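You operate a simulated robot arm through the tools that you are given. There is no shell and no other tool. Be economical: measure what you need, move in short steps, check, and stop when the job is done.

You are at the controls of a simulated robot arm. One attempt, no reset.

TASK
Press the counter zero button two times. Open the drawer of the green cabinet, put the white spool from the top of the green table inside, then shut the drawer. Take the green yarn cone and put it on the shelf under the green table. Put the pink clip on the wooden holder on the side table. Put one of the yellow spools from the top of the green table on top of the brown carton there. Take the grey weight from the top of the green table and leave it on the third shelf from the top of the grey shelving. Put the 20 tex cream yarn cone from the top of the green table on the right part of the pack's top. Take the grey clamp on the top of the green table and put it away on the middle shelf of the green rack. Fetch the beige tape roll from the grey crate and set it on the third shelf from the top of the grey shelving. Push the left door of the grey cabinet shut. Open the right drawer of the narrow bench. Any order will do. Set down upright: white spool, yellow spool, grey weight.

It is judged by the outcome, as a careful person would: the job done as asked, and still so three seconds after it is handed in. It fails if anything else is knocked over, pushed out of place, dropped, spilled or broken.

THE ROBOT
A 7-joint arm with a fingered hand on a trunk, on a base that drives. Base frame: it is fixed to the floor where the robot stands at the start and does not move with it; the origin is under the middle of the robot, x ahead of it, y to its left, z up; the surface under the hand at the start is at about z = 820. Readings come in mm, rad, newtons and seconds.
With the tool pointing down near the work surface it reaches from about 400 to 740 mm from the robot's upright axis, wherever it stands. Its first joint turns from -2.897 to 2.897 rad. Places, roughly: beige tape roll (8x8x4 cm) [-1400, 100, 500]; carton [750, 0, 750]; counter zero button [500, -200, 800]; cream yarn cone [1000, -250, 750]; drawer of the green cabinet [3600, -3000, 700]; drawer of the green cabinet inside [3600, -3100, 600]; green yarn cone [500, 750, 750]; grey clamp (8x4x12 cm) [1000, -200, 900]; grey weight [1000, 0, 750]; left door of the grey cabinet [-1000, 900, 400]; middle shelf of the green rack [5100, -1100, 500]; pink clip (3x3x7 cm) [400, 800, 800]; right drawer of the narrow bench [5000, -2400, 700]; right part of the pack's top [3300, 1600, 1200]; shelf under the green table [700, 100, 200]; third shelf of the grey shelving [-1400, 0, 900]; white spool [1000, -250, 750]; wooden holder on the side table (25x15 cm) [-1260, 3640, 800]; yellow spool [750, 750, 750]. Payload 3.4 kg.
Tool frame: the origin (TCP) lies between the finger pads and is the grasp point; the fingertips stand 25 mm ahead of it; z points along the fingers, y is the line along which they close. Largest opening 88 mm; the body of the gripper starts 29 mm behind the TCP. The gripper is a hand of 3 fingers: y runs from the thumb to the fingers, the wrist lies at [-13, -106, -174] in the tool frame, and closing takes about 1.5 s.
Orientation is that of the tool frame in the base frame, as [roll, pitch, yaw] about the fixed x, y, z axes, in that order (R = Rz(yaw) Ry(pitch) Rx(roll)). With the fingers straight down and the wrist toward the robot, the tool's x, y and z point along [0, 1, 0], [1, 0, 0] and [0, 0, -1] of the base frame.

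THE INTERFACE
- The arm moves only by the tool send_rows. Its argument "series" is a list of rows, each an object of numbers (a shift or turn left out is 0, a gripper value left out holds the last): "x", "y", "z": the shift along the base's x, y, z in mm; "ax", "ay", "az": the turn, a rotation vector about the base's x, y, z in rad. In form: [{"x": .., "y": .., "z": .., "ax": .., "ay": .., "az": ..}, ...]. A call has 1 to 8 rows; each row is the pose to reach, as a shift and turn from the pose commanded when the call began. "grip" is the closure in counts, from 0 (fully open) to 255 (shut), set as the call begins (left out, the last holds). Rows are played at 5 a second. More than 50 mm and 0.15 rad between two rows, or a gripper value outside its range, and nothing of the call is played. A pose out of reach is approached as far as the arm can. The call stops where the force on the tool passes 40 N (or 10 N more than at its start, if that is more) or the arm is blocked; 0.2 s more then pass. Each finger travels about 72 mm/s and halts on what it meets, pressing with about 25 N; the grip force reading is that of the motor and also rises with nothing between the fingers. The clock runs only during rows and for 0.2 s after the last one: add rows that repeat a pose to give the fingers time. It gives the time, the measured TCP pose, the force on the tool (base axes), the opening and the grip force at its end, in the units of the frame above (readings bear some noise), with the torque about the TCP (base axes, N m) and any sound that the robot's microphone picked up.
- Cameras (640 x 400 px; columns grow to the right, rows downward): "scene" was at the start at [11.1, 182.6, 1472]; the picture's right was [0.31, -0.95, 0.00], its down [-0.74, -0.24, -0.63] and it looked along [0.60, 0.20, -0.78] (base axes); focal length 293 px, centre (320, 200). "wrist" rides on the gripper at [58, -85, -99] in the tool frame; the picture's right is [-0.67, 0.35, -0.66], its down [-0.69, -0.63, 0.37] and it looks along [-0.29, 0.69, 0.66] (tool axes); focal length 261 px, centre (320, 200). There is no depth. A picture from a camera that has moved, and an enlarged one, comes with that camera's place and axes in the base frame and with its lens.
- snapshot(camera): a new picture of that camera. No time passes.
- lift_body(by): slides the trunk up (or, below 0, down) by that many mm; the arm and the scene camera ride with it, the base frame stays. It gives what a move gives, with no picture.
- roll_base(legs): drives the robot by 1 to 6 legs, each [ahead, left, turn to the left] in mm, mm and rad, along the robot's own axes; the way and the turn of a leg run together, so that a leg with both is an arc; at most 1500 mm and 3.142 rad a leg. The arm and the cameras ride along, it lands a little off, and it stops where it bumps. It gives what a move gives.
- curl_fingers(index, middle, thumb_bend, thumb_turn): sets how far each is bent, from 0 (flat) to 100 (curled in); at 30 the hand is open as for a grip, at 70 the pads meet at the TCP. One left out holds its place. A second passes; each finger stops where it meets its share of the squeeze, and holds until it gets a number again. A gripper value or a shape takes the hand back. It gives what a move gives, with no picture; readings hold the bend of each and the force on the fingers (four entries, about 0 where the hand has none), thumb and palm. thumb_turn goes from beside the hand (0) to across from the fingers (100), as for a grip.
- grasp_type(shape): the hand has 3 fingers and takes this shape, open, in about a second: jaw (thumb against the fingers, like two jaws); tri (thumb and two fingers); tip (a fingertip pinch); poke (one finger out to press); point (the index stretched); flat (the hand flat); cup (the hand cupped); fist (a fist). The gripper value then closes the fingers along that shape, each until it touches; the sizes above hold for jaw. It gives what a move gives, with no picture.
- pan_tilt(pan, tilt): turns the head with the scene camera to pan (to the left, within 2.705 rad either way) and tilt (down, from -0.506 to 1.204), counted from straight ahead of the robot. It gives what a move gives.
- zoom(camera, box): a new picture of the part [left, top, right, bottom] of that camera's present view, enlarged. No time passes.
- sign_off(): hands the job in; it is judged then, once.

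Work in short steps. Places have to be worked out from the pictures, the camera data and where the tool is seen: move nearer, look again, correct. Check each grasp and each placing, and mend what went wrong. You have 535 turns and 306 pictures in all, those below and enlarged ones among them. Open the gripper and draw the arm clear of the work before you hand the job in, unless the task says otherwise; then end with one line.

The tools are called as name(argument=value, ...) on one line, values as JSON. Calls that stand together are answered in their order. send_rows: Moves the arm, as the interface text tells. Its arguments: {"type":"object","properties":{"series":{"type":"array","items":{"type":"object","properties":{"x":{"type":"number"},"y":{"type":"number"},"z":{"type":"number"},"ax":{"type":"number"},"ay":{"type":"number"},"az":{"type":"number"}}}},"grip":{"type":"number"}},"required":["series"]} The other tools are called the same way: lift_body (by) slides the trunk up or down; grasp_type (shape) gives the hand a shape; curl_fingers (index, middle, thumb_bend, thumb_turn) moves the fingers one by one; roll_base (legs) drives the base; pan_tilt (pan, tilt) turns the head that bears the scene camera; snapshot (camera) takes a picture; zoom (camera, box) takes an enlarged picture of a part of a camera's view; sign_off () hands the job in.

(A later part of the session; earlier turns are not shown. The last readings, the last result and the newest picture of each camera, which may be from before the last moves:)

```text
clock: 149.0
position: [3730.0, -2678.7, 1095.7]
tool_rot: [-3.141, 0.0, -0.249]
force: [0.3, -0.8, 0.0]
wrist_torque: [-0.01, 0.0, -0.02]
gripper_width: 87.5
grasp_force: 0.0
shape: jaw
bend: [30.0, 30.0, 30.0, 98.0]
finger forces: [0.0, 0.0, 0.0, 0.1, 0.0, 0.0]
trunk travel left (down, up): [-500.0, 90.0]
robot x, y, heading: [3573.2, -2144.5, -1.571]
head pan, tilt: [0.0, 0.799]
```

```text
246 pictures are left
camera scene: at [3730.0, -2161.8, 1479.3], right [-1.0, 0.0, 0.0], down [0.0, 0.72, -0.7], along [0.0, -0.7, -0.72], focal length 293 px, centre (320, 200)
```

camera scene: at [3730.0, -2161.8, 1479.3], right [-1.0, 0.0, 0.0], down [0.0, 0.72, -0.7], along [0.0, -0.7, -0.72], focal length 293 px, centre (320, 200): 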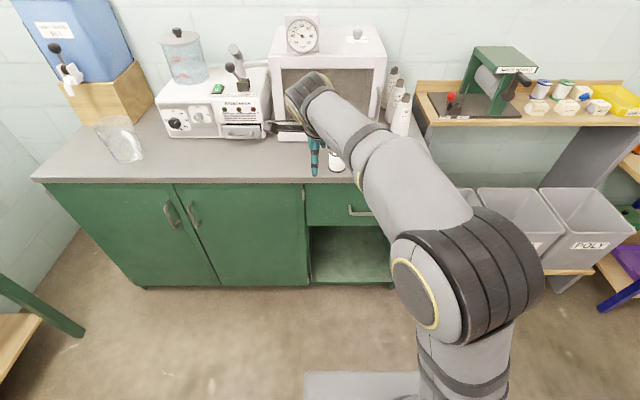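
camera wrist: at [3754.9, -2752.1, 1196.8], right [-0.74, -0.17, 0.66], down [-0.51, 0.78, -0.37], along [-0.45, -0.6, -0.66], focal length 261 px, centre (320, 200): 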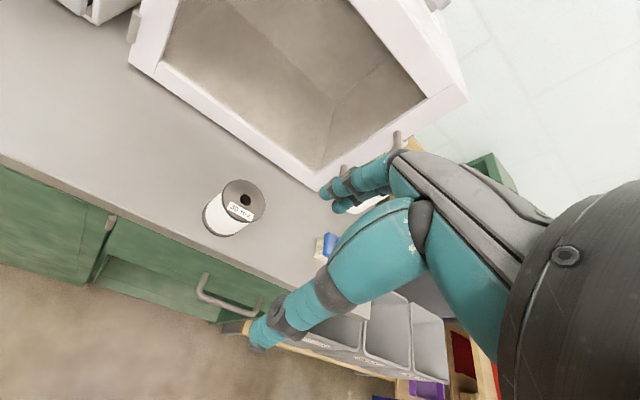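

There is about 300 mm of usable room behind before the machine. I align the hand's yaw first, then tip it to point horizontally at the cabinet.

send_rows(series=[{"x": -40, "y": -5, "az": 0.08}, {"x": -80, "y": -10, "az": 0.17}, {"x": -120, "y": -15, "z": -20, "az": 0.249}, {"x": -155, "y": -20, "z": -50, "az": 0.249}, {"x": -155, "y": -20, "z": -90, "az": 0.249}])

send_rows(series=[{"ax": -0.14}, {"ax": -0.28}, {"ax": -0.42}, {"ax": -0.56}, {"ax": -0.7}, {"ax": -0.84}, {"ax": -0.98}, {"ax": -1.12}])

send_rows(series=[{"ax": -0.15}, {"ax": -0.3}, {"ax": -0.45}, {"ax": -0.45}])

snapshot(camera="scene")

snapshot(camera="wrist")

```text
clock: 150.2
position: [3576.8, -2698.4, 1006.3]
tool_rot: [3.141, 0.0, 0.0]
force: [-0.3, 0.1, -0.6]
wrist_torque: [-0.03, 0.0, 0.02]
gripper_width: 87.8
grasp_force: 0.1
shape: jaw
bend: [30.0, 30.0, 30.0, 98.0]
finger forces: [0.0, 0.0, 0.1, 0.0, 0.0, 0.0]
trunk travel left (down, up): [-500.0, 90.0]
robot x, y, heading: [3568.7, -2140.9, -1.568]
head pan, tilt: [0.0, 0.799]
```

```text
clock: 152.0
position: [3575.4, -2697.7, 1005.9]
tool_rot: [2.022, 0.001, 0.001]
force: [-0.1, 0.6, 0.2]
wrist_torque: [0.01, -0.02, -0.01]
gripper_width: 87.8
grasp_force: 0.0
shape: jaw
bend: [30.0, 30.0, 30.0, 98.0]
finger forces: [0.1, 0.0, 0.0, 0.0, 0.0, 0.0]
trunk travel left (down, up): [-500.0, 90.0]
robot x, y, heading: [3572.6, -2142.6, -1.569]
head pan, tilt: [0.0, 0.799]
```

```text
clock: 153.0
position: [3575.6, -2698.3, 1006.7]
tool_rot: [1.57, 0.001, -0.001]
force: [0.4, -1.0, -0.2]
wrist_torque: [0.0, 0.0, -0.01]
gripper_width: 87.6
grasp_force: 0.0
shape: jaw
bend: [30.0, 30.0, 30.0, 98.0]
finger forces: [0.0, 0.0, 0.1, 0.1, 0.1, 0.1]
trunk travel left (down, up): [-500.0, 90.0]
robot x, y, heading: [3572.5, -2143.5, -1.571]
head pan, tilt: [0.0, 0.799]
```

```text
245 pictures are left
camera scene: at [3730.0, -2162.0, 1479.3], right [-1.0, 0.0, 0.0], down [0.0, 0.72, -0.7], along [0.0, -0.7, -0.72], focal length 293 px, centre (320, 200)
```

scene: 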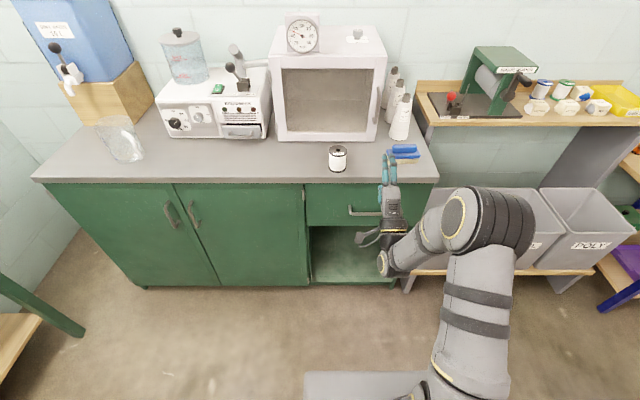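

```text
244 pictures are left
camera wrist: at [3633.3, -2598.6, 921.8], right [-0.67, 0.66, 0.35], down [-0.69, -0.37, -0.63], along [-0.28, -0.66, 0.7], focal length 261 px, centre (320, 200)
```

wrist: 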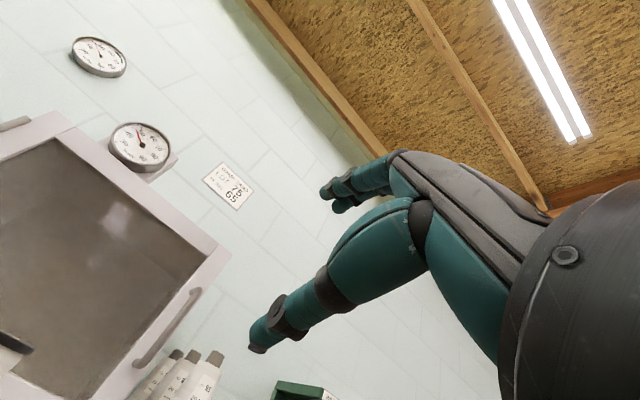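

The handle triangulates to about (3577,-2846,722). I lower the trunk so the horizontal hand comes level with it.

lift_body(by=-284)

snapshot(camera="scene")

snapshot(camera="wrist")

```text
clock: 155.9
position: [3574.2, -2697.6, 722.8]
tool_rot: [1.572, 0.001, 0.0]
force: [0.4, -0.7, -0.5]
wrist_torque: [0.0, -0.01, -0.02]
gripper_width: 87.5
grasp_force: 0.0
shape: jaw
bend: [30.0, 30.0, 30.0, 98.0]
finger forces: [0.0, 0.0, 0.0, 0.0, 0.1, 0.1]
trunk travel left (down, up): [-216.0, 374.0]
robot x, y, heading: [3571.4, -2141.1, -1.571]
head pan, tilt: [0.0, 0.799]
```

```text
243 pictures are left
camera scene: at [3730.0, -2161.8, 1195.3], right [-1.0, 0.0, 0.0], down [0.0, 0.72, -0.7], along [0.0, -0.7, -0.72], focal length 293 px, centre (320, 200)
```

scene: 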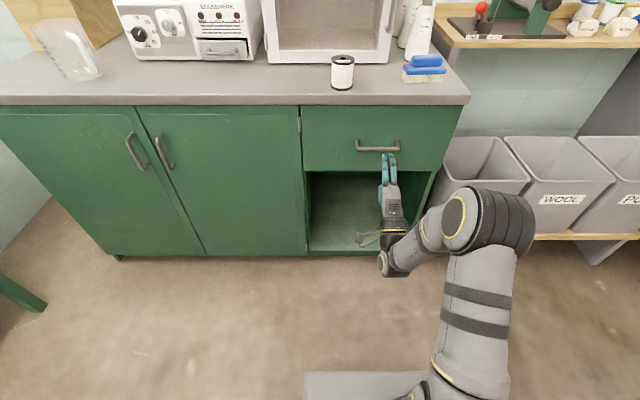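

```text
242 pictures are left
camera wrist: at [3633.3, -2598.5, 638.1], right [-0.67, 0.66, 0.35], down [-0.69, -0.37, -0.63], along [-0.28, -0.66, 0.69], focal length 261 px, centre (320, 200)
```

wrist: 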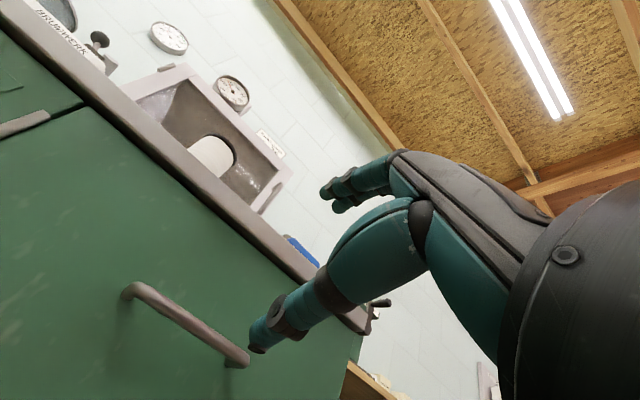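

The lower view plus the wrist camera put the handle at about (3570,-2868,686). I lower to that height and move in to y≈-2810.

send_rows(series=[{"x": -2, "z": -20}, {"x": -4, "z": -37}, {"x": -4, "y": -40, "z": -37}, {"x": -4, "y": -80, "z": -37}, {"x": -4, "y": -112, "z": -37}, {"x": -4, "y": -112, "z": -37}])

zoom(camera="scene", box=[300, 90, 460, 270])

snapshot(camera="wrist")

```text
clock: 157.3
position: [3571.7, -2809.5, 685.0]
tool_rot: [1.573, 0.002, 0.001]
force: [-0.3, -0.2, 0.1]
wrist_torque: [0.02, -0.01, 0.01]
gripper_width: 87.7
grasp_force: 0.0
shape: jaw
bend: [30.0, 30.0, 30.0, 98.0]
finger forces: [0.1, 0.1, 0.0, 0.1, 0.1, 0.0]
trunk travel left (down, up): [-216.0, 374.0]
robot x, y, heading: [3571.9, -2141.6, -1.576]
head pan, tilt: [0.0, 0.799]
```

```text
2.22 times, centred on (380, 180) of scene
camera zoom: at [3730.0, -2161.9, 1195.3], right [-1.0, 0.0, 0.0], down [0.0, 0.72, -0.7], along [0.0, -0.7, -0.72], focal length 652 px, centre (187, 244)
```

zoom: 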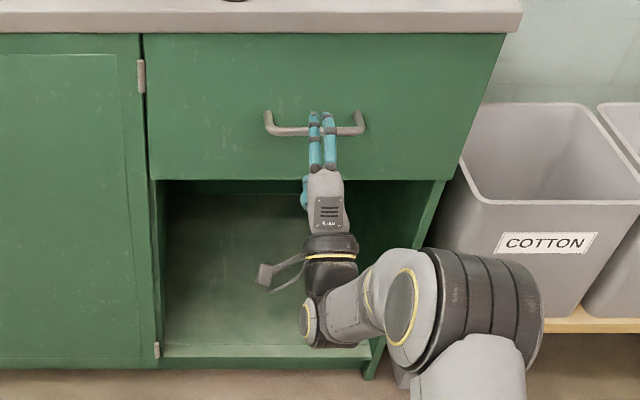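

```text
240 pictures are left
camera wrist: at [3630.7, -2709.5, 600.5], right [-0.67, 0.66, 0.35], down [-0.69, -0.37, -0.63], along [-0.28, -0.66, 0.69], focal length 261 px, centre (320, 200)
```

wrist: 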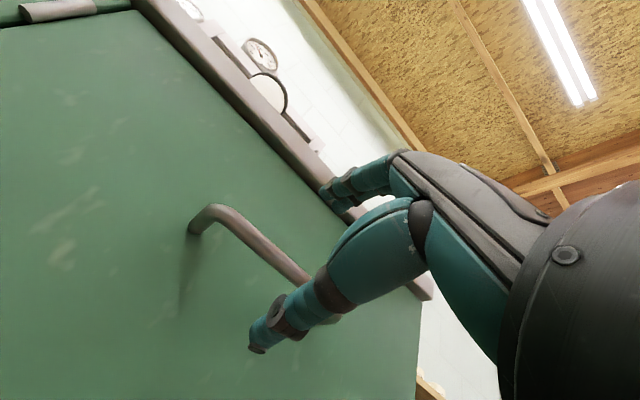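

The bar lies between thumb and fingers. I move in so the TCP reaches the bar and close on it.

send_rows(series=[{"y": -25}, {"y": -40}, {"y": -50}, {"y": -56}, {"y": -56}])

snapshot(camera="wrist")

send_rows(series=[{}, {}, {}, {}, {}, {}, {}, {}], grip=255)

snapshot(camera="wrist")

```text
clock: 158.5
position: [3570.7, -2866.6, 685.8]
tool_rot: [1.572, 0.001, 0.002]
force: [0.1, -0.7, 0.4]
wrist_torque: [0.03, -0.03, 0.02]
gripper_width: 87.8
grasp_force: 0.1
shape: jaw
bend: [30.0, 30.0, 30.0, 98.0]
finger forces: [0.0, 0.0, 0.0, 0.0, 0.1, 0.0]
trunk travel left (down, up): [-216.0, 374.0]
robot x, y, heading: [3574.0, -2142.7, -1.569]
head pan, tilt: [0.0, 0.799]
```

```text
239 pictures are left
camera wrist: at [3628.9, -2766.5, 601.0], right [-0.67, 0.66, 0.35], down [-0.69, -0.37, -0.63], along [-0.28, -0.66, 0.69], focal length 261 px, centre (320, 200)
```

wrist: 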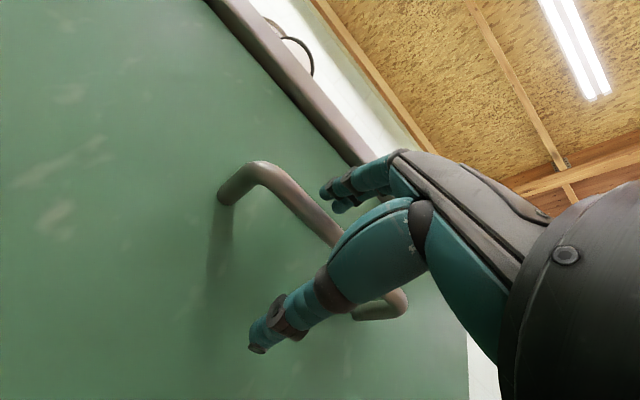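

```text
clock: 160.3
position: [3569.5, -2865.3, 685.7]
tool_rot: [1.571, 0.0, -0.001]
force: [-0.2, -3.4, -3.8]
wrist_torque: [-0.03, -0.03, -0.02]
gripper_width: 0.0
grasp_force: 24.9
shape: jaw
bend: [70.0, 70.0, 56.0, 100.0]
finger forces: [7.3, 0.0, 0.0, 0.0, 11.7, 0.0]
trunk travel left (down, up): [-216.0, 374.0]
robot x, y, heading: [3573.0, -2142.4, -1.568]
head pan, tilt: [0.0, 0.799]
```

```text
238 pictures are left
camera wrist: at [3628.9, -2766.6, 600.4], right [-0.67, 0.65, 0.35], down [-0.69, -0.36, -0.63], along [-0.28, -0.66, 0.69], focal length 261 px, centre (320, 200)
```

wrist: 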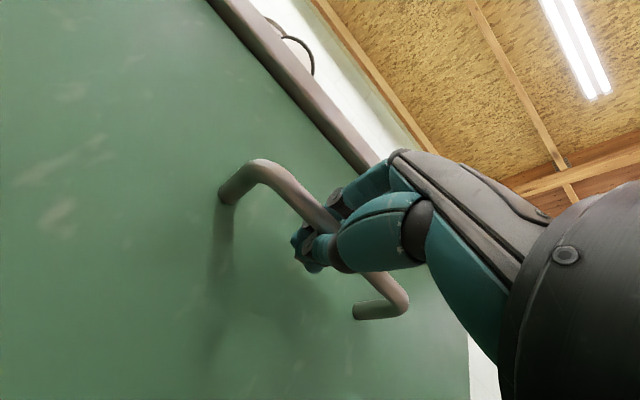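

The fingers have closed behind the bar and hooked it. I pull back with the base, 120 mm first.

roll_base(legs=[[-120, 0, 0]])

snapshot(camera="scene")

```text
clock: 161.5
position: [3570.1, -2747.3, 684.0]
tool_rot: [1.573, 0.001, -0.004]
force: [3.1, -0.5, -6.8]
wrist_torque: [-0.06, -0.03, -0.05]
gripper_width: 0.0
grasp_force: 24.5
shape: jaw
bend: [70.0, 70.0, 57.0, 100.0]
finger forces: [4.6, 0.0, 0.1, 0.1, 11.0, 0.1]
trunk travel left (down, up): [-216.0, 374.0]
robot x, y, heading: [3573.3, -2020.5, -1.572]
head pan, tilt: [0.0, 0.799]
```

```text
237 pictures are left
camera scene: at [3730.2, -2043.7, 1195.2], right [-1.0, 0.0, 0.0], down [0.0, 0.72, -0.7], along [0.0, -0.7, -0.72], focal length 293 px, centre (320, 200)
```

scene: 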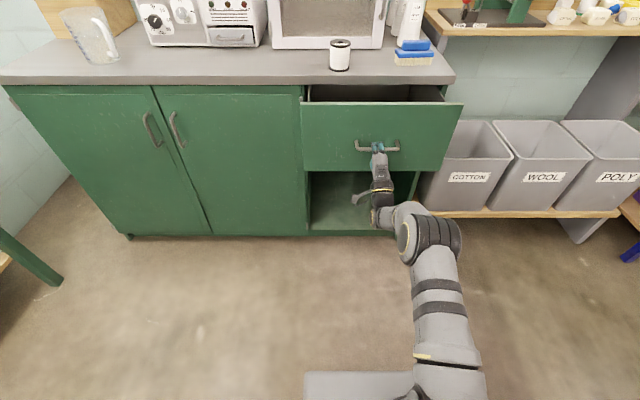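

The drawer is opening. I pull another 140 mm with the arm instead of backing nearer the machine.

send_rows(series=[{"y": 25}, {"y": 50}, {"y": 75}, {"y": 100}, {"y": 125}, {"y": 140}, {"y": 140}])

snapshot(camera="scene")

```text
clock: 163.1
position: [3569.0, -2607.8, 685.2]
tool_rot: [1.573, 0.001, 0.002]
force: [4.8, -1.0, -11.5]
wrist_torque: [-0.05, -0.01, -0.02]
gripper_width: 0.1
grasp_force: 25.2
shape: jaw
bend: [70.0, 70.0, 57.0, 100.0]
finger forces: [2.6, 0.1, 0.0, 0.1, 13.8, 0.0]
trunk travel left (down, up): [-216.0, 374.0]
robot x, y, heading: [3575.7, -2018.8, -1.574]
head pan, tilt: [0.0, 0.799]
```

```text
236 pictures are left
camera scene: at [3730.4, -2043.9, 1195.1], right [-1.0, 0.0, 0.0], down [0.0, 0.72, -0.7], along [0.0, -0.7, -0.72], focal length 293 px, centre (320, 200)
```

scene: 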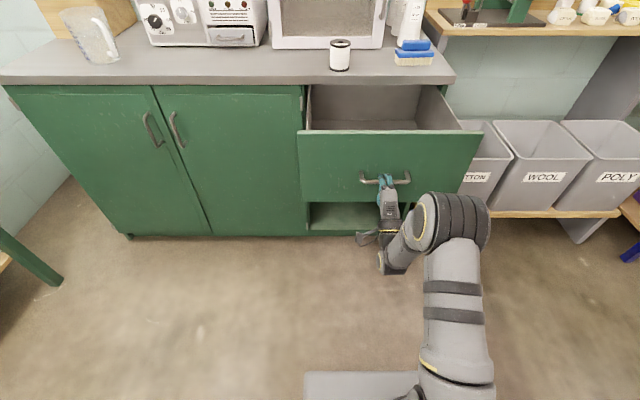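

The drawer is open about 258 mm. I release the bar, draw back, raise the trunk and point the hand down again.

send_rows(series=[{}, {}, {}, {}, {}, {}, {}, {}], grip=0)

send_rows(series=[{"y": 30}, {"y": 60}, {"y": 85}, {"y": 85}])

lift_body(by=320)

send_rows(series=[{"ax": 0.14}, {"ax": 0.28}, {"ax": 0.42}, {"ax": 0.56}, {"ax": 0.7}, {"ax": 0.84}, {"ax": 0.98}, {"ax": 1.12}])

send_rows(series=[{"ax": 0.15, "z": 30}, {"ax": 0.3, "z": 60}, {"ax": 0.45, "z": 90}, {"ax": 0.45, "z": 90}])

snapshot(camera="scene")

```text
clock: 164.9
position: [3569.3, -2606.8, 686.1]
tool_rot: [1.573, 0.001, 0.002]
force: [0.0, -0.5, 0.0]
wrist_torque: [-0.01, -0.01, 0.0]
gripper_width: 87.4
grasp_force: 0.0
shape: jaw
bend: [30.0, 30.0, 30.0, 98.0]
finger forces: [0.0, 0.0, 0.0, 0.1, 0.1, 0.0]
trunk travel left (down, up): [-216.0, 374.0]
robot x, y, heading: [3572.3, -2025.5, -1.57]
head pan, tilt: [0.0, 0.799]
```

```text
clock: 165.9
position: [3568.9, -2520.7, 685.3]
tool_rot: [1.571, 0.0, 0.003]
force: [-0.5, -0.1, -0.4]
wrist_torque: [0.0, -0.02, 0.0]
gripper_width: 87.4
grasp_force: 0.1
shape: jaw
bend: [30.0, 30.0, 30.0, 98.0]
finger forces: [0.0, 0.1, 0.0, 0.0, 0.0, 0.0]
trunk travel left (down, up): [-216.0, 374.0]
robot x, y, heading: [3571.6, -2023.2, -1.568]
head pan, tilt: [0.0, 0.799]
```

```text
clock: 169.1
position: [3568.7, -2520.4, 1005.2]
tool_rot: [1.572, 0.001, -0.001]
force: [1.0, 0.5, -0.6]
wrist_torque: [-0.02, -0.01, 0.0]
gripper_width: 87.7
grasp_force: 0.1
shape: jaw
bend: [30.0, 30.0, 30.0, 98.0]
finger forces: [0.1, 0.0, 0.0, 0.0, 0.0, 0.0]
trunk travel left (down, up): [-536.0, 54.0]
robot x, y, heading: [3573.6, -2018.9, -1.568]
head pan, tilt: [0.0, 0.799]
```

```text
clock: 170.9
position: [3567.8, -2521.0, 1005.1]
tool_rot: [2.694, 0.0, -0.001]
force: [0.2, 0.0, 0.8]
wrist_torque: [-0.01, 0.04, -0.03]
gripper_width: 87.6
grasp_force: 0.1
shape: jaw
bend: [30.0, 30.0, 30.0, 98.0]
finger forces: [0.1, 0.0, 0.0, 0.0, 0.0, 0.0]
trunk travel left (down, up): [-536.0, 54.0]
robot x, y, heading: [3570.9, -2023.8, -1.572]
head pan, tilt: [0.0, 0.799]
```

```text
clock: 171.9
position: [3569.7, -2520.3, 1095.8]
tool_rot: [3.141, -0.001, 0.001]
force: [0.5, 0.5, 0.2]
wrist_torque: [-0.01, 0.02, 0.02]
gripper_width: 87.8
grasp_force: 0.0
shape: jaw
bend: [30.0, 30.0, 30.0, 98.0]
finger forces: [0.0, 0.0, 0.1, 0.0, 0.0, 0.0]
out of reach, approached as far as the arm can: row 1
trunk travel left (down, up): [-536.0, 54.0]
robot x, y, heading: [3573.7, -2022.8, -1.573]
head pan, tilt: [0.0, 0.799]
```

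```text
235 pictures are left
camera scene: at [3729.9, -2042.9, 1515.2], right [-1.0, 0.0, 0.0], down [0.0, 0.72, -0.7], along [0.0, -0.7, -0.72], focal length 293 px, centre (320, 200)
```

scene: 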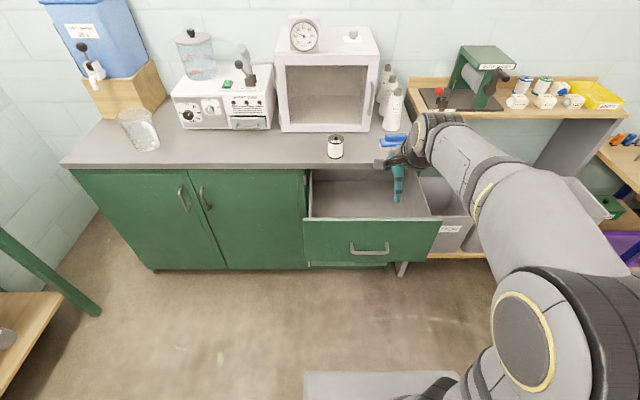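

I move the base ahead 240 mm (it slides under the drawer level) to reach the spool on the counter.

roll_base(legs=[[235, 20, 0]])

send_rows(series=[{"x": 20, "y": -25, "az": -0.08}, {"x": 40, "y": -50, "az": -0.16}, {"x": 60, "y": -75, "az": -0.2}, {"x": 80, "y": -100, "az": -0.2}, {"x": 84, "y": -140, "az": -0.2}, {"x": 84, "y": -170, "az": -0.2}])

snapshot(camera="wrist")

snapshot(camera="scene")

```text
clock: 173.6
position: [3587.4, -2753.7, 1096.5]
tool_rot: [-3.14, 0.002, -0.002]
force: [0.9, 0.2, -0.3]
wrist_torque: [-0.04, -0.01, 0.01]
gripper_width: 87.7
grasp_force: 0.1
shape: jaw
bend: [30.0, 30.0, 30.0, 98.0]
finger forces: [0.1, 0.0, 0.0, 0.0, 0.0, 0.1]
trunk travel left (down, up): [-536.0, 54.0]
robot x, y, heading: [3591.5, -2256.8, -1.572]
head pan, tilt: [0.0, 0.799]
```

```text
clock: 175.0
position: [3669.7, -2925.7, 1094.1]
tool_rot: [-3.139, 0.0, -0.202]
force: [0.1, 0.4, 0.4]
wrist_torque: [0.03, 0.02, 0.0]
gripper_width: 87.8
grasp_force: 0.0
shape: jaw
bend: [30.0, 30.0, 30.0, 98.0]
finger forces: [0.0, 0.0, 0.0, 0.0, 0.1, 0.0]
trunk travel left (down, up): [-536.0, 54.0]
robot x, y, heading: [3589.5, -2256.4, -1.576]
head pan, tilt: [0.0, 0.799]
```

```text
234 pictures are left
camera wrist: at [3745.2, -2853.2, 1195.3], right [-0.73, -0.21, 0.66], down [-0.55, 0.76, -0.36], along [-0.42, -0.62, -0.66], focal length 261 px, centre (320, 200)
```

wrist: 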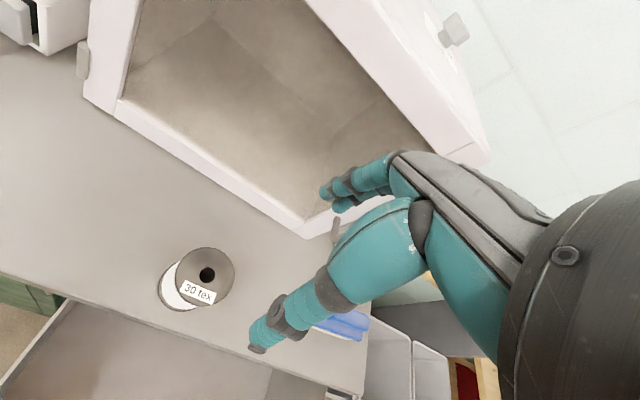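

```text
233 pictures are left
camera scene: at [3749.0, -2277.6, 1515.3], right [-1.0, 0.0, 0.0], down [0.0, 0.72, -0.7], along [0.0, -0.7, -0.72], focal length 293 px, centre (320, 200)
```

scene: 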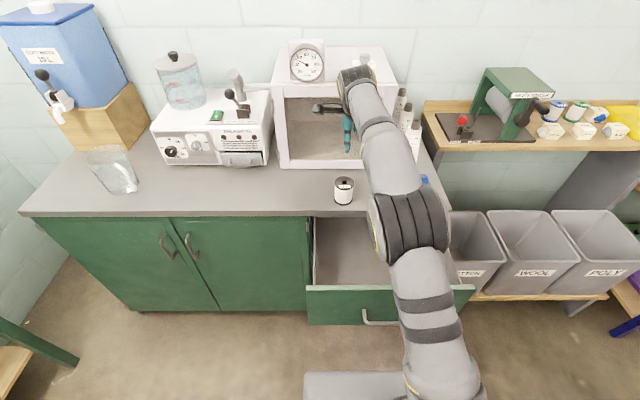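

The spool is where I left it, at (3677,-2937). I go down, grip it and lift.

send_rows(series=[{"x": 7, "y": -11, "z": -40}, {"x": 7, "y": -11, "z": -85}, {"x": 7, "y": -11, "z": -130}, {"x": 7, "y": -11, "z": -165}, {"x": 7, "y": -11, "z": -186}, {"x": 7, "y": -11, "z": -186}])

snapshot(camera="wrist")

send_rows(series=[{}, {}, {}, {}, {}, {}, {}, {}], grip=255)

send_rows(series=[{"z": 40}, {"z": 80}, {"z": 100}, {"z": 100}])

snapshot(camera="wrist")

```text
clock: 176.4
position: [3678.5, -2937.6, 910.3]
tool_rot: [-3.141, 0.003, -0.202]
force: [0.3, -0.2, 0.1]
wrist_torque: [0.0, -0.03, -0.02]
gripper_width: 87.6
grasp_force: 0.0
shape: jaw
bend: [30.0, 30.0, 30.0, 98.0]
finger forces: [0.0, 0.0, 0.0, 0.0, 0.0, 0.0]
trunk travel left (down, up): [-536.0, 54.0]
robot x, y, heading: [3592.3, -2255.3, -1.576]
head pan, tilt: [0.0, 0.799]
```

```text
232 pictures are left
camera wrist: at [3751.9, -2865.1, 1009.5], right [-0.73, -0.21, 0.66], down [-0.55, 0.75, -0.36], along [-0.42, -0.62, -0.66], focal length 261 px, centre (320, 200)
```

wrist: 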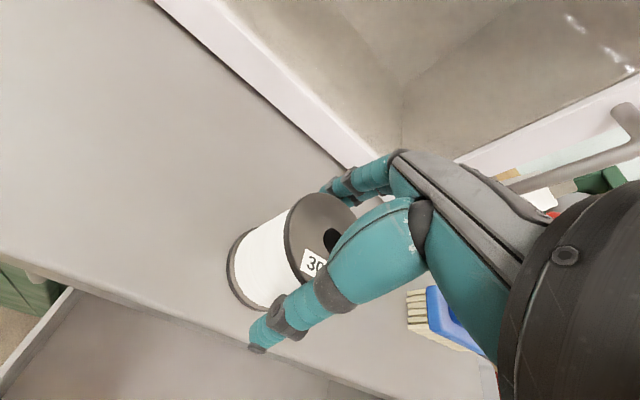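

```text
clock: 178.2
position: [3676.9, -2936.7, 909.7]
tool_rot: [3.141, 0.001, -0.204]
force: [-0.3, 0.2, 0.1]
wrist_torque: [0.02, 0.01, 0.01]
gripper_width: 49.9
grasp_force: 25.3
shape: jaw
bend: [74.0, 42.0, 66.0, 100.0]
finger forces: [14.5, 8.1, 0.1, 0.0, 22.5, 0.1]
trunk travel left (down, up): [-536.0, 54.0]
robot x, y, heading: [3597.2, -2259.8, -1.577]
head pan, tilt: [0.0, 0.799]
```

```text
clock: 179.2
position: [3677.4, -2937.4, 1010.5]
tool_rot: [3.14, 0.002, -0.204]
force: [0.4, 0.0, -1.7]
wrist_torque: [0.03, 0.0, -0.02]
gripper_width: 49.8
grasp_force: 24.8
shape: jaw
bend: [74.0, 42.0, 66.0, 100.0]
finger forces: [14.4, 8.1, 0.1, 0.1, 22.5, 0.1]
trunk travel left (down, up): [-536.0, 54.0]
robot x, y, heading: [3594.5, -2258.0, -1.577]
head pan, tilt: [0.0, 0.799]
```

```text
231 pictures are left
camera wrist: at [3752.3, -2864.4, 1109.9], right [-0.73, -0.21, 0.66], down [-0.55, 0.75, -0.36], along [-0.42, -0.62, -0.66], focal length 261 px, centre (320, 200)
```

wrist: 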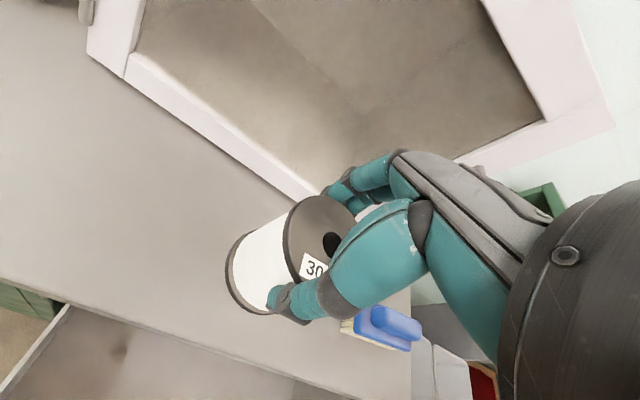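

I carry the spool over the open drawer, squaring the hand's yaw.

send_rows(series=[{"x": -15, "y": 35, "az": 0.05}, {"x": -35, "y": 70, "az": 0.1}, {"x": -60, "y": 105, "az": 0.15}, {"x": -80, "y": 135, "az": 0.2}, {"x": -97, "y": 152, "az": 0.204}, {"x": -97, "y": 152, "z": -40, "az": 0.204}, {"x": -97, "y": 152, "z": -80, "az": 0.204}, {"x": -97, "y": 152, "z": -120, "az": 0.204}])

snapshot(camera="scene")

snapshot(camera="wrist")

```text
clock: 181.0
position: [3579.5, -2782.6, 888.7]
tool_rot: [-3.141, 0.002, 0.002]
force: [-0.2, 0.4, -0.9]
wrist_torque: [-0.02, -0.04, 0.0]
gripper_width: 49.2
grasp_force: 25.2
shape: jaw
bend: [74.0, 42.0, 66.0, 100.0]
finger forces: [14.5, 8.2, 0.1, 0.1, 22.4, 0.1]
trunk travel left (down, up): [-536.0, 54.0]
robot x, y, heading: [3589.8, -2255.7, -1.576]
head pan, tilt: [0.0, 0.799]
```

```text
230 pictures are left
camera scene: at [3748.9, -2277.2, 1515.3], right [-1.0, 0.0, 0.0], down [0.0, 0.72, -0.7], along [0.0, -0.7, -0.72], focal length 293 px, centre (320, 200)
```

scene: 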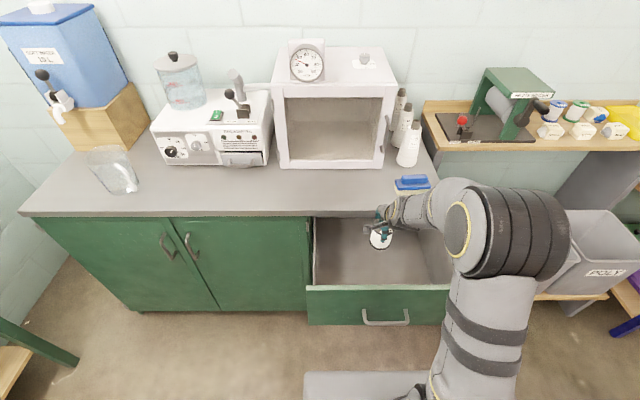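

```text
229 pictures are left
camera wrist: at [3637.9, -2697.9, 990.1], right [-0.67, -0.35, 0.66], down [-0.69, 0.63, -0.36], along [-0.29, -0.69, -0.66], focal length 261 px, centre (320, 200)
```

wrist: 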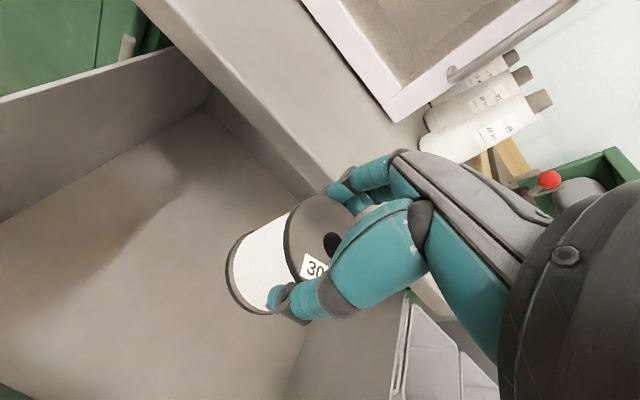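

The spool is well inside the drawer opening. I lower it slowly to the drawer floor.

send_rows(series=[{"z": -40}, {"z": -80}, {"z": -110}, {"z": -130}, {"z": -142}, {"z": -152}, {"z": -160}, {"z": -168}])

snapshot(camera="scene")

snapshot(camera="wrist")

```text
clock: 182.8
position: [3581.4, -2783.8, 721.1]
tool_rot: [3.14, 0.001, 0.002]
force: [0.2, -0.3, -1.8]
wrist_torque: [-0.01, -0.02, 0.0]
gripper_width: 49.8
grasp_force: 25.3
shape: jaw
bend: [74.0, 42.0, 66.0, 100.0]
finger forces: [14.5, 8.2, 0.0, 0.1, 22.3, 0.1]
trunk travel left (down, up): [-536.0, 54.0]
robot x, y, heading: [3591.5, -2257.5, -1.579]
head pan, tilt: [0.0, 0.799]
```

```text
228 pictures are left
camera scene: at [3749.1, -2277.0, 1515.3], right [-1.0, 0.0, 0.0], down [0.0, 0.72, -0.7], along [0.0, -0.7, -0.72], focal length 293 px, centre (320, 200)
```

scene: 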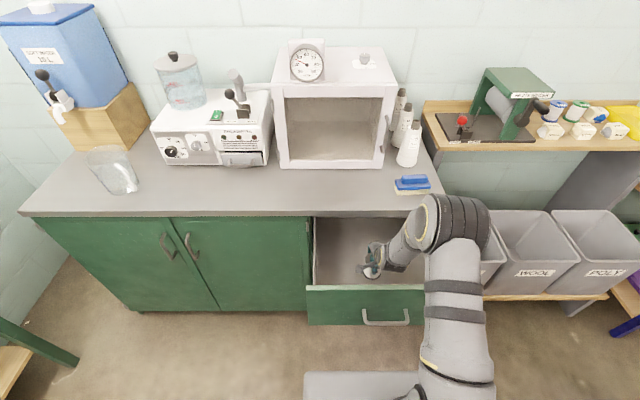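

```text
227 pictures are left
camera wrist: at [3640.0, -2698.1, 822.5], right [-0.67, -0.35, 0.66], down [-0.69, 0.63, -0.36], along [-0.28, -0.69, -0.66], focal length 261 px, centre (320, 200)
```

wrist: 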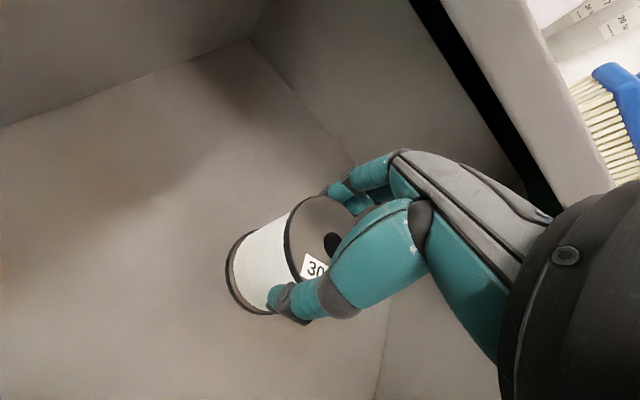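

No contact yet and the wrist clears the drawer front. I continue down in small steps.

send_rows(series=[{"z": -6}, {"z": -12}, {"z": -18}, {"z": -24}, {"z": -30}, {"z": -36}])

snapshot(camera="wrist")

```text
clock: 184.2
position: [3582.1, -2783.4, 686.0]
tool_rot: [-3.141, 0.001, 0.002]
force: [-0.5, -0.5, -1.1]
wrist_torque: [-0.01, 0.02, 0.01]
gripper_width: 49.7
grasp_force: 25.4
shape: jaw
bend: [74.0, 42.0, 66.0, 100.0]
finger forces: [14.4, 8.1, 0.1, 0.1, 22.3, 0.0]
trunk travel left (down, up): [-536.0, 54.0]
robot x, y, heading: [3592.3, -2254.5, -1.573]
head pan, tilt: [0.0, 0.799]
```

```text
226 pictures are left
camera wrist: at [3640.3, -2697.6, 785.6], right [-0.67, -0.35, 0.66], down [-0.69, 0.63, -0.36], along [-0.29, -0.69, -0.66], focal length 261 px, centre (320, 200)
```

wrist: 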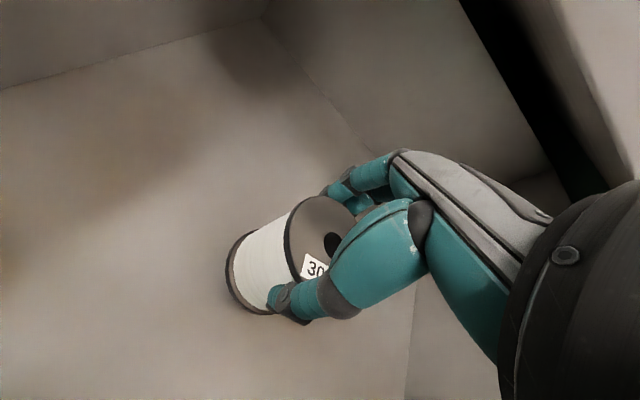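

Still free at z 686. I check the forearm's clearance over the drawer front before going lower.

zoom(camera="scene", box=[300, 190, 500, 340])

```text
2.67 times, centred on (400, 265) of scene
camera zoom: at [3749.1, -2277.0, 1515.3], right [-1.0, 0.0, 0.0], down [0.0, 0.72, -0.7], along [0.0, -0.7, -0.72], focal length 782 px, centre (107, 27)
```

zoom: 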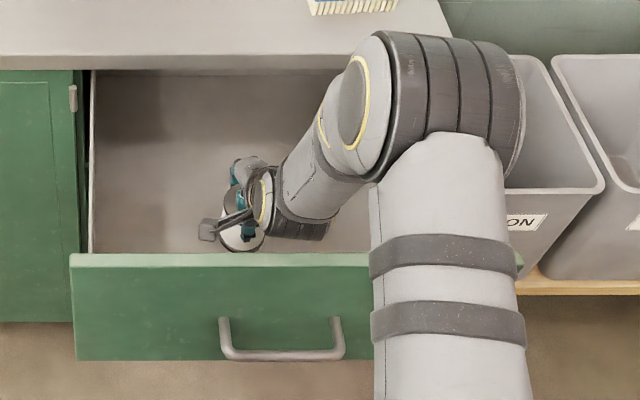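

The forearm comes in from above with room to spare. I lower the last part gently.

send_rows(series=[{"z": -5}, {"z": -10}, {"z": -15}, {"z": -20}, {"z": -25}, {"z": -30}, {"z": -35}, {"z": -40}])

snapshot(camera="wrist")

```text
clock: 186.0
position: [3582.8, -2783.9, 646.5]
tool_rot: [3.139, 0.002, 0.002]
force: [1.9, 3.5, 26.8]
wrist_torque: [0.21, -0.03, -0.03]
gripper_width: 47.4
grasp_force: 25.2
shape: jaw
bend: [75.0, 43.0, 67.0, 100.0]
finger forces: [13.5, 8.1, 0.0, 0.0, 24.6, 0.1]
trunk travel left (down, up): [-536.0, 54.0]
robot x, y, heading: [3590.6, -2256.3, -1.579]
head pan, tilt: [0.0, 0.799]
```

```text
224 pictures are left
camera wrist: at [3640.0, -2696.9, 746.2], right [-0.67, -0.35, 0.66], down [-0.69, 0.63, -0.37], along [-0.28, -0.7, -0.66], focal length 261 px, centre (320, 200)
```

wrist: 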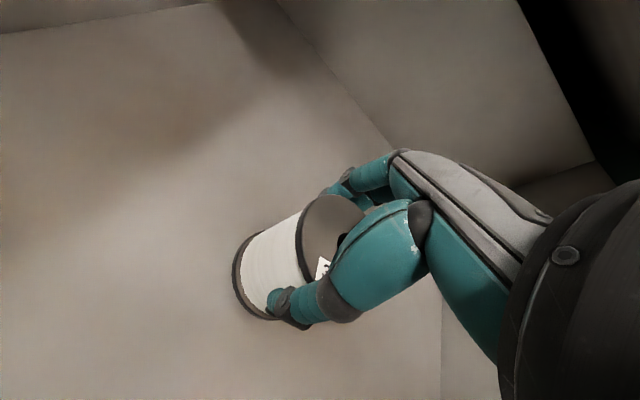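

Contact with the drawer floor. I release, then rise straight out.

send_rows(series=[{"z": 3}, {"z": 3}])

send_rows(series=[{}, {}, {}, {}, {}, {}, {}, {}], grip=0)

send_rows(series=[{"z": 45}, {"z": 90}, {"z": 135}, {"z": 180}, {"z": 225}, {"z": 270}, {"z": 315}, {"z": 360}])

snapshot(camera="wrist")

snapshot(camera="scene")

```text
clock: 186.6
position: [3580.6, -2781.1, 648.5]
tool_rot: [-3.139, 0.002, 0.0]
force: [1.4, 0.6, 9.5]
wrist_torque: [-0.04, -0.02, -0.03]
gripper_width: 47.8
grasp_force: 25.4
shape: jaw
bend: [75.0, 43.0, 66.0, 100.0]
finger forces: [15.2, 8.3, 0.0, 0.1, 24.1, 0.1]
trunk travel left (down, up): [-536.0, 54.0]
robot x, y, heading: [3590.8, -2254.5, -1.572]
head pan, tilt: [0.0, 0.799]
```

```text
clock: 188.4
position: [3580.6, -2782.7, 647.7]
tool_rot: [3.139, 0.001, 0.002]
force: [0.4, 0.3, -0.2]
wrist_torque: [0.0, 0.01, 0.0]
gripper_width: 87.5
grasp_force: 0.1
shape: jaw
bend: [30.0, 30.0, 30.0, 98.0]
finger forces: [0.0, 0.0, 0.0, 0.0, 0.1, 0.1]
trunk travel left (down, up): [-536.0, 54.0]
robot x, y, heading: [3590.4, -2257.3, -1.575]
head pan, tilt: [0.0, 0.799]
```

```text
clock: 190.2
position: [3582.8, -2779.2, 1010.7]
tool_rot: [-3.141, 0.001, 0.003]
force: [0.3, -0.8, -1.2]
wrist_torque: [-0.02, -0.03, 0.02]
gripper_width: 87.7
grasp_force: 0.0
shape: jaw
bend: [30.0, 30.0, 30.0, 98.0]
finger forces: [0.0, 0.1, 0.0, 0.1, 0.0, 0.0]
trunk travel left (down, up): [-536.0, 54.0]
robot x, y, heading: [3597.0, -2257.4, -1.577]
head pan, tilt: [0.0, 0.799]
```

```text
223 pictures are left
camera wrist: at [3641.6, -2694.5, 1110.6], right [-0.67, -0.35, 0.66], down [-0.69, 0.63, -0.36], along [-0.28, -0.69, -0.66], focal length 261 px, centre (320, 200)
```

wrist: 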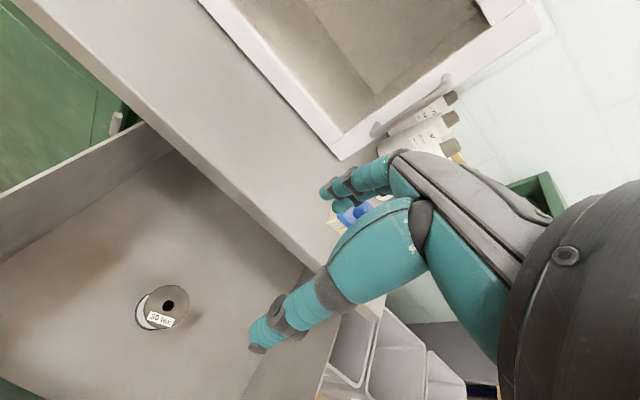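

```text
222 pictures are left
camera scene: at [3749.1, -2276.6, 1515.2], right [-1.0, 0.0, 0.0], down [0.0, 0.72, -0.7], along [0.0, -0.7, -0.72], focal length 293 px, centre (320, 200)
```

scene: 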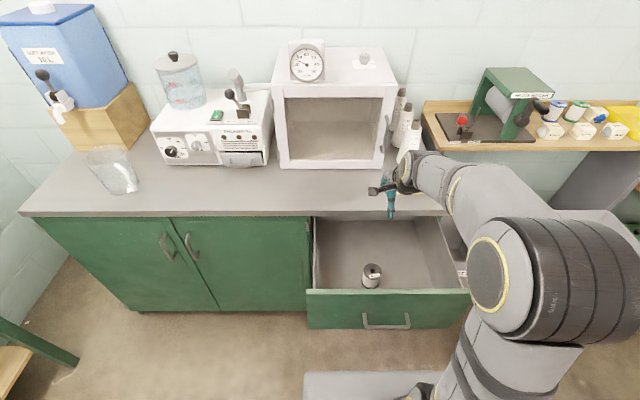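

The white spool stands upright in the drawer. To shut it, I back off, close the fingers, point the hand forward and lower the trunk to push the drawer front.

roll_base(legs=[[-230, 0, 0]])

send_rows(series=[{"ax": -0.14}, {"ax": -0.28}, {"ax": -0.42}, {"ax": -0.56}, {"ax": -0.7}, {"ax": -0.84}, {"ax": -0.98}, {"ax": -1.12}], grip=255)

send_rows(series=[{"ax": -0.15}, {"ax": -0.3}, {"ax": -0.45}, {"ax": -0.45}])

lift_body(by=-275)

snapshot(camera="scene")

```text
clock: 191.9
position: [3585.6, -2552.4, 1010.3]
tool_rot: [3.141, 0.003, 0.005]
force: [-0.4, 0.8, 0.2]
wrist_torque: [-0.02, -0.02, 0.01]
gripper_width: 87.9
grasp_force: 0.0
shape: jaw
bend: [30.0, 30.0, 30.0, 98.0]
finger forces: [0.1, 0.0, 0.0, 0.0, 0.2, 0.0]
trunk travel left (down, up): [-536.0, 54.0]
robot x, y, heading: [3592.9, -2027.9, -1.574]
head pan, tilt: [0.0, 0.799]
```

```text
clock: 193.7
position: [3583.4, -2552.1, 1009.1]
tool_rot: [2.021, 0.002, 0.001]
force: [0.1, -0.2, 0.3]
wrist_torque: [-0.04, -0.03, 0.02]
gripper_width: 0.0
grasp_force: 24.8
shape: jaw
bend: [70.0, 70.0, 35.0, 100.0]
finger forces: [0.1, 0.1, 0.0, 0.0, 0.0, 0.0]
trunk travel left (down, up): [-536.0, 54.0]
robot x, y, heading: [3595.3, -2031.2, -1.571]
head pan, tilt: [0.0, 0.799]
```

```text
clock: 194.7
position: [3585.1, -2554.3, 1010.5]
tool_rot: [1.571, 0.002, -0.002]
force: [0.0, 0.6, -0.2]
wrist_torque: [0.01, 0.01, 0.02]
gripper_width: 0.0
grasp_force: 25.0
shape: jaw
bend: [70.0, 70.0, 35.0, 100.0]
finger forces: [0.0, 0.0, 0.1, 0.1, 0.0, 0.1]
trunk travel left (down, up): [-536.0, 54.0]
robot x, y, heading: [3594.6, -2030.2, -1.57]
head pan, tilt: [0.0, 0.799]
```

```text
clock: 197.5
position: [3583.7, -2552.9, 735.6]
tool_rot: [1.572, 0.002, -0.002]
force: [-0.6, 0.2, -0.2]
wrist_torque: [-0.03, -0.02, -0.04]
gripper_width: 0.0
grasp_force: 25.0
shape: jaw
bend: [70.0, 70.0, 35.0, 100.0]
finger forces: [0.1, 0.0, 0.0, 0.1, 0.1, 0.0]
trunk travel left (down, up): [-261.0, 329.0]
robot x, y, heading: [3593.5, -2024.9, -1.574]
head pan, tilt: [0.0, 0.799]
```

```text
221 pictures are left
camera scene: at [3749.7, -2049.4, 1240.3], right [-1.0, 0.0, 0.0], down [0.0, 0.72, -0.7], along [0.0, -0.7, -0.72], focal length 293 px, centre (320, 200)
```

scene: 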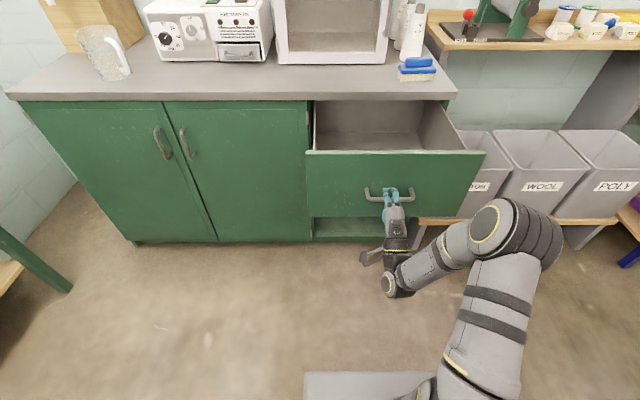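

I raise the fingertips above the handle bar to z≈762 and start pushing the drawer front in gently.

send_rows(series=[{"z": 27}, {"z": 27, "y": -30}, {"z": 27, "y": -50}, {"z": 27, "y": -65}, {"z": 27, "y": -80}, {"z": 27, "y": -100}, {"z": 27, "y": -125}, {"z": 27, "y": -150}])

snapshot(camera="scene")

```text
clock: 199.3
position: [3584.8, -2704.2, 761.9]
tool_rot: [1.572, 0.002, -0.002]
force: [-0.3, 0.3, 0.5]
wrist_torque: [0.03, -0.01, -0.01]
gripper_width: 0.1
grasp_force: 25.3
shape: jaw
bend: [70.0, 70.0, 35.0, 100.0]
finger forces: [0.0, 0.0, 0.0, 0.0, 0.1, 0.0]
trunk travel left (down, up): [-261.0, 329.0]
robot x, y, heading: [3591.9, -2029.6, -1.571]
head pan, tilt: [0.0, 0.799]
```

```text
220 pictures are left
camera scene: at [3749.6, -2049.4, 1240.3], right [-1.0, 0.0, 0.0], down [0.0, 0.72, -0.7], along [0.0, -0.7, -0.72], focal length 293 px, centre (320, 200)
```

scene: 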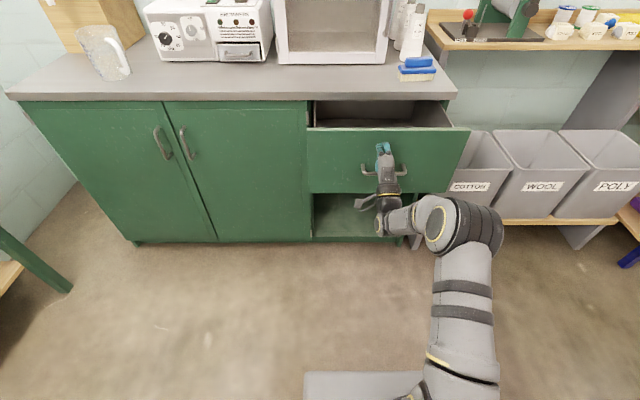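

It slides in smoothly. I push on with the arm.

send_rows(series=[{"y": -20}, {"y": -40}, {"y": -60}, {"y": -80}, {"y": -95}])

roll_base(legs=[[60, 0, 0]])

snapshot(camera="scene")

```text
clock: 200.5
position: [3585.6, -2797.9, 763.5]
tool_rot: [1.572, 0.002, -0.002]
force: [-0.5, -0.7, 0.4]
wrist_torque: [0.02, -0.01, -0.04]
gripper_width: 0.1
grasp_force: 24.8
shape: jaw
bend: [70.0, 70.0, 36.0, 100.0]
finger forces: [0.0, 0.1, 0.0, 0.0, 0.1, 0.0]
trunk travel left (down, up): [-261.0, 329.0]
robot x, y, heading: [3591.8, -2028.2, -1.572]
head pan, tilt: [0.0, 0.799]
```

```text
clock: 201.5
position: [3585.4, -2856.4, 763.4]
tool_rot: [1.572, 0.003, -0.002]
force: [-0.9, 0.0, -0.4]
wrist_torque: [0.0, -0.04, 0.01]
gripper_width: 0.1
grasp_force: 24.9
shape: jaw
bend: [70.0, 70.0, 36.0, 100.0]
finger forces: [0.0, 0.1, 0.1, 0.0, 0.0, 0.1]
trunk travel left (down, up): [-261.0, 329.0]
robot x, y, heading: [3593.0, -2092.6, -1.573]
head pan, tilt: [0.0, 0.799]
```

```text
219 pictures are left
camera scene: at [3749.5, -2108.9, 1240.3], right [-1.0, 0.0, 0.0], down [0.0, 0.72, -0.7], along [0.0, -0.7, -0.72], focal length 293 px, centre (320, 200)
```

scene: 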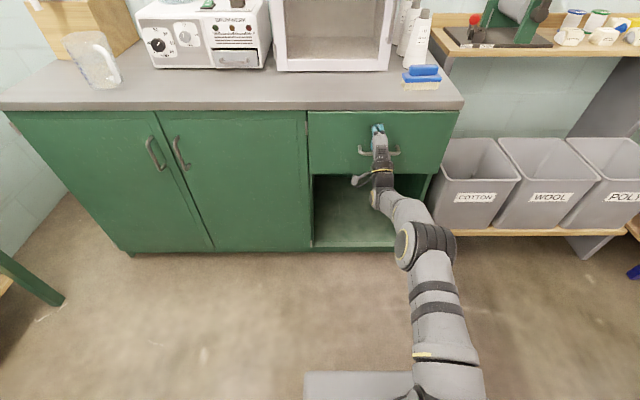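

Nearly shut. I push the remaining centimetres until force builds.

send_rows(series=[{"y": -8}, {"y": -16}, {"y": -24}, {"y": -32}, {"y": -40}, {"y": -46}])

zoom(camera="scene", box=[280, 90, 480, 220])

```text
clock: 202.4
position: [3585.4, -2876.1, 763.7]
tool_rot: [1.566, 0.004, -0.003]
force: [-1.5, 26.6, -1.1]
wrist_torque: [0.02, 0.0, -0.03]
gripper_width: 0.0
grasp_force: 25.2
shape: jaw
bend: [70.0, 70.0, 36.0, 100.0]
finger forces: [0.1, 21.4, 0.0, 0.0, 0.1, 0.0]
out of reach, approached as far as the arm can: row 4
trunk travel left (down, up): [-261.0, 329.0]
robot x, y, heading: [3591.2, -2087.3, -1.575]
head pan, tilt: [0.0, 0.799]
stopped in row 4: the force on the tool passed its limit at 48 N (the readings are from after the stop); the commanded pose is now the measured one
```

```text
3.08 times, centred on (380, 155) of scene
camera zoom: at [3749.4, -2105.3, 1240.3], right [-1.0, 0.0, 0.0], down [0.0, 0.72, -0.7], along [0.0, -0.7, -0.72], focal length 903 px, centre (135, 338)
```

zoom: 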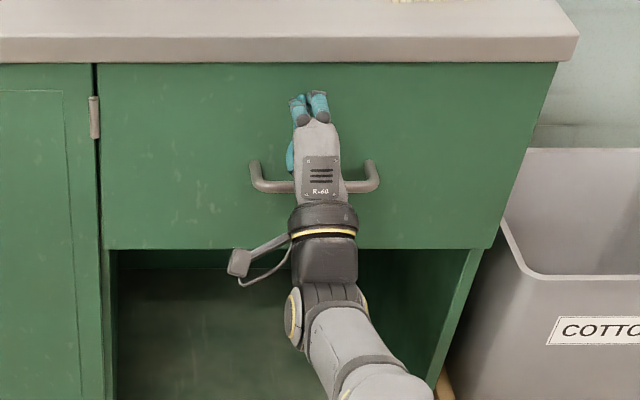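

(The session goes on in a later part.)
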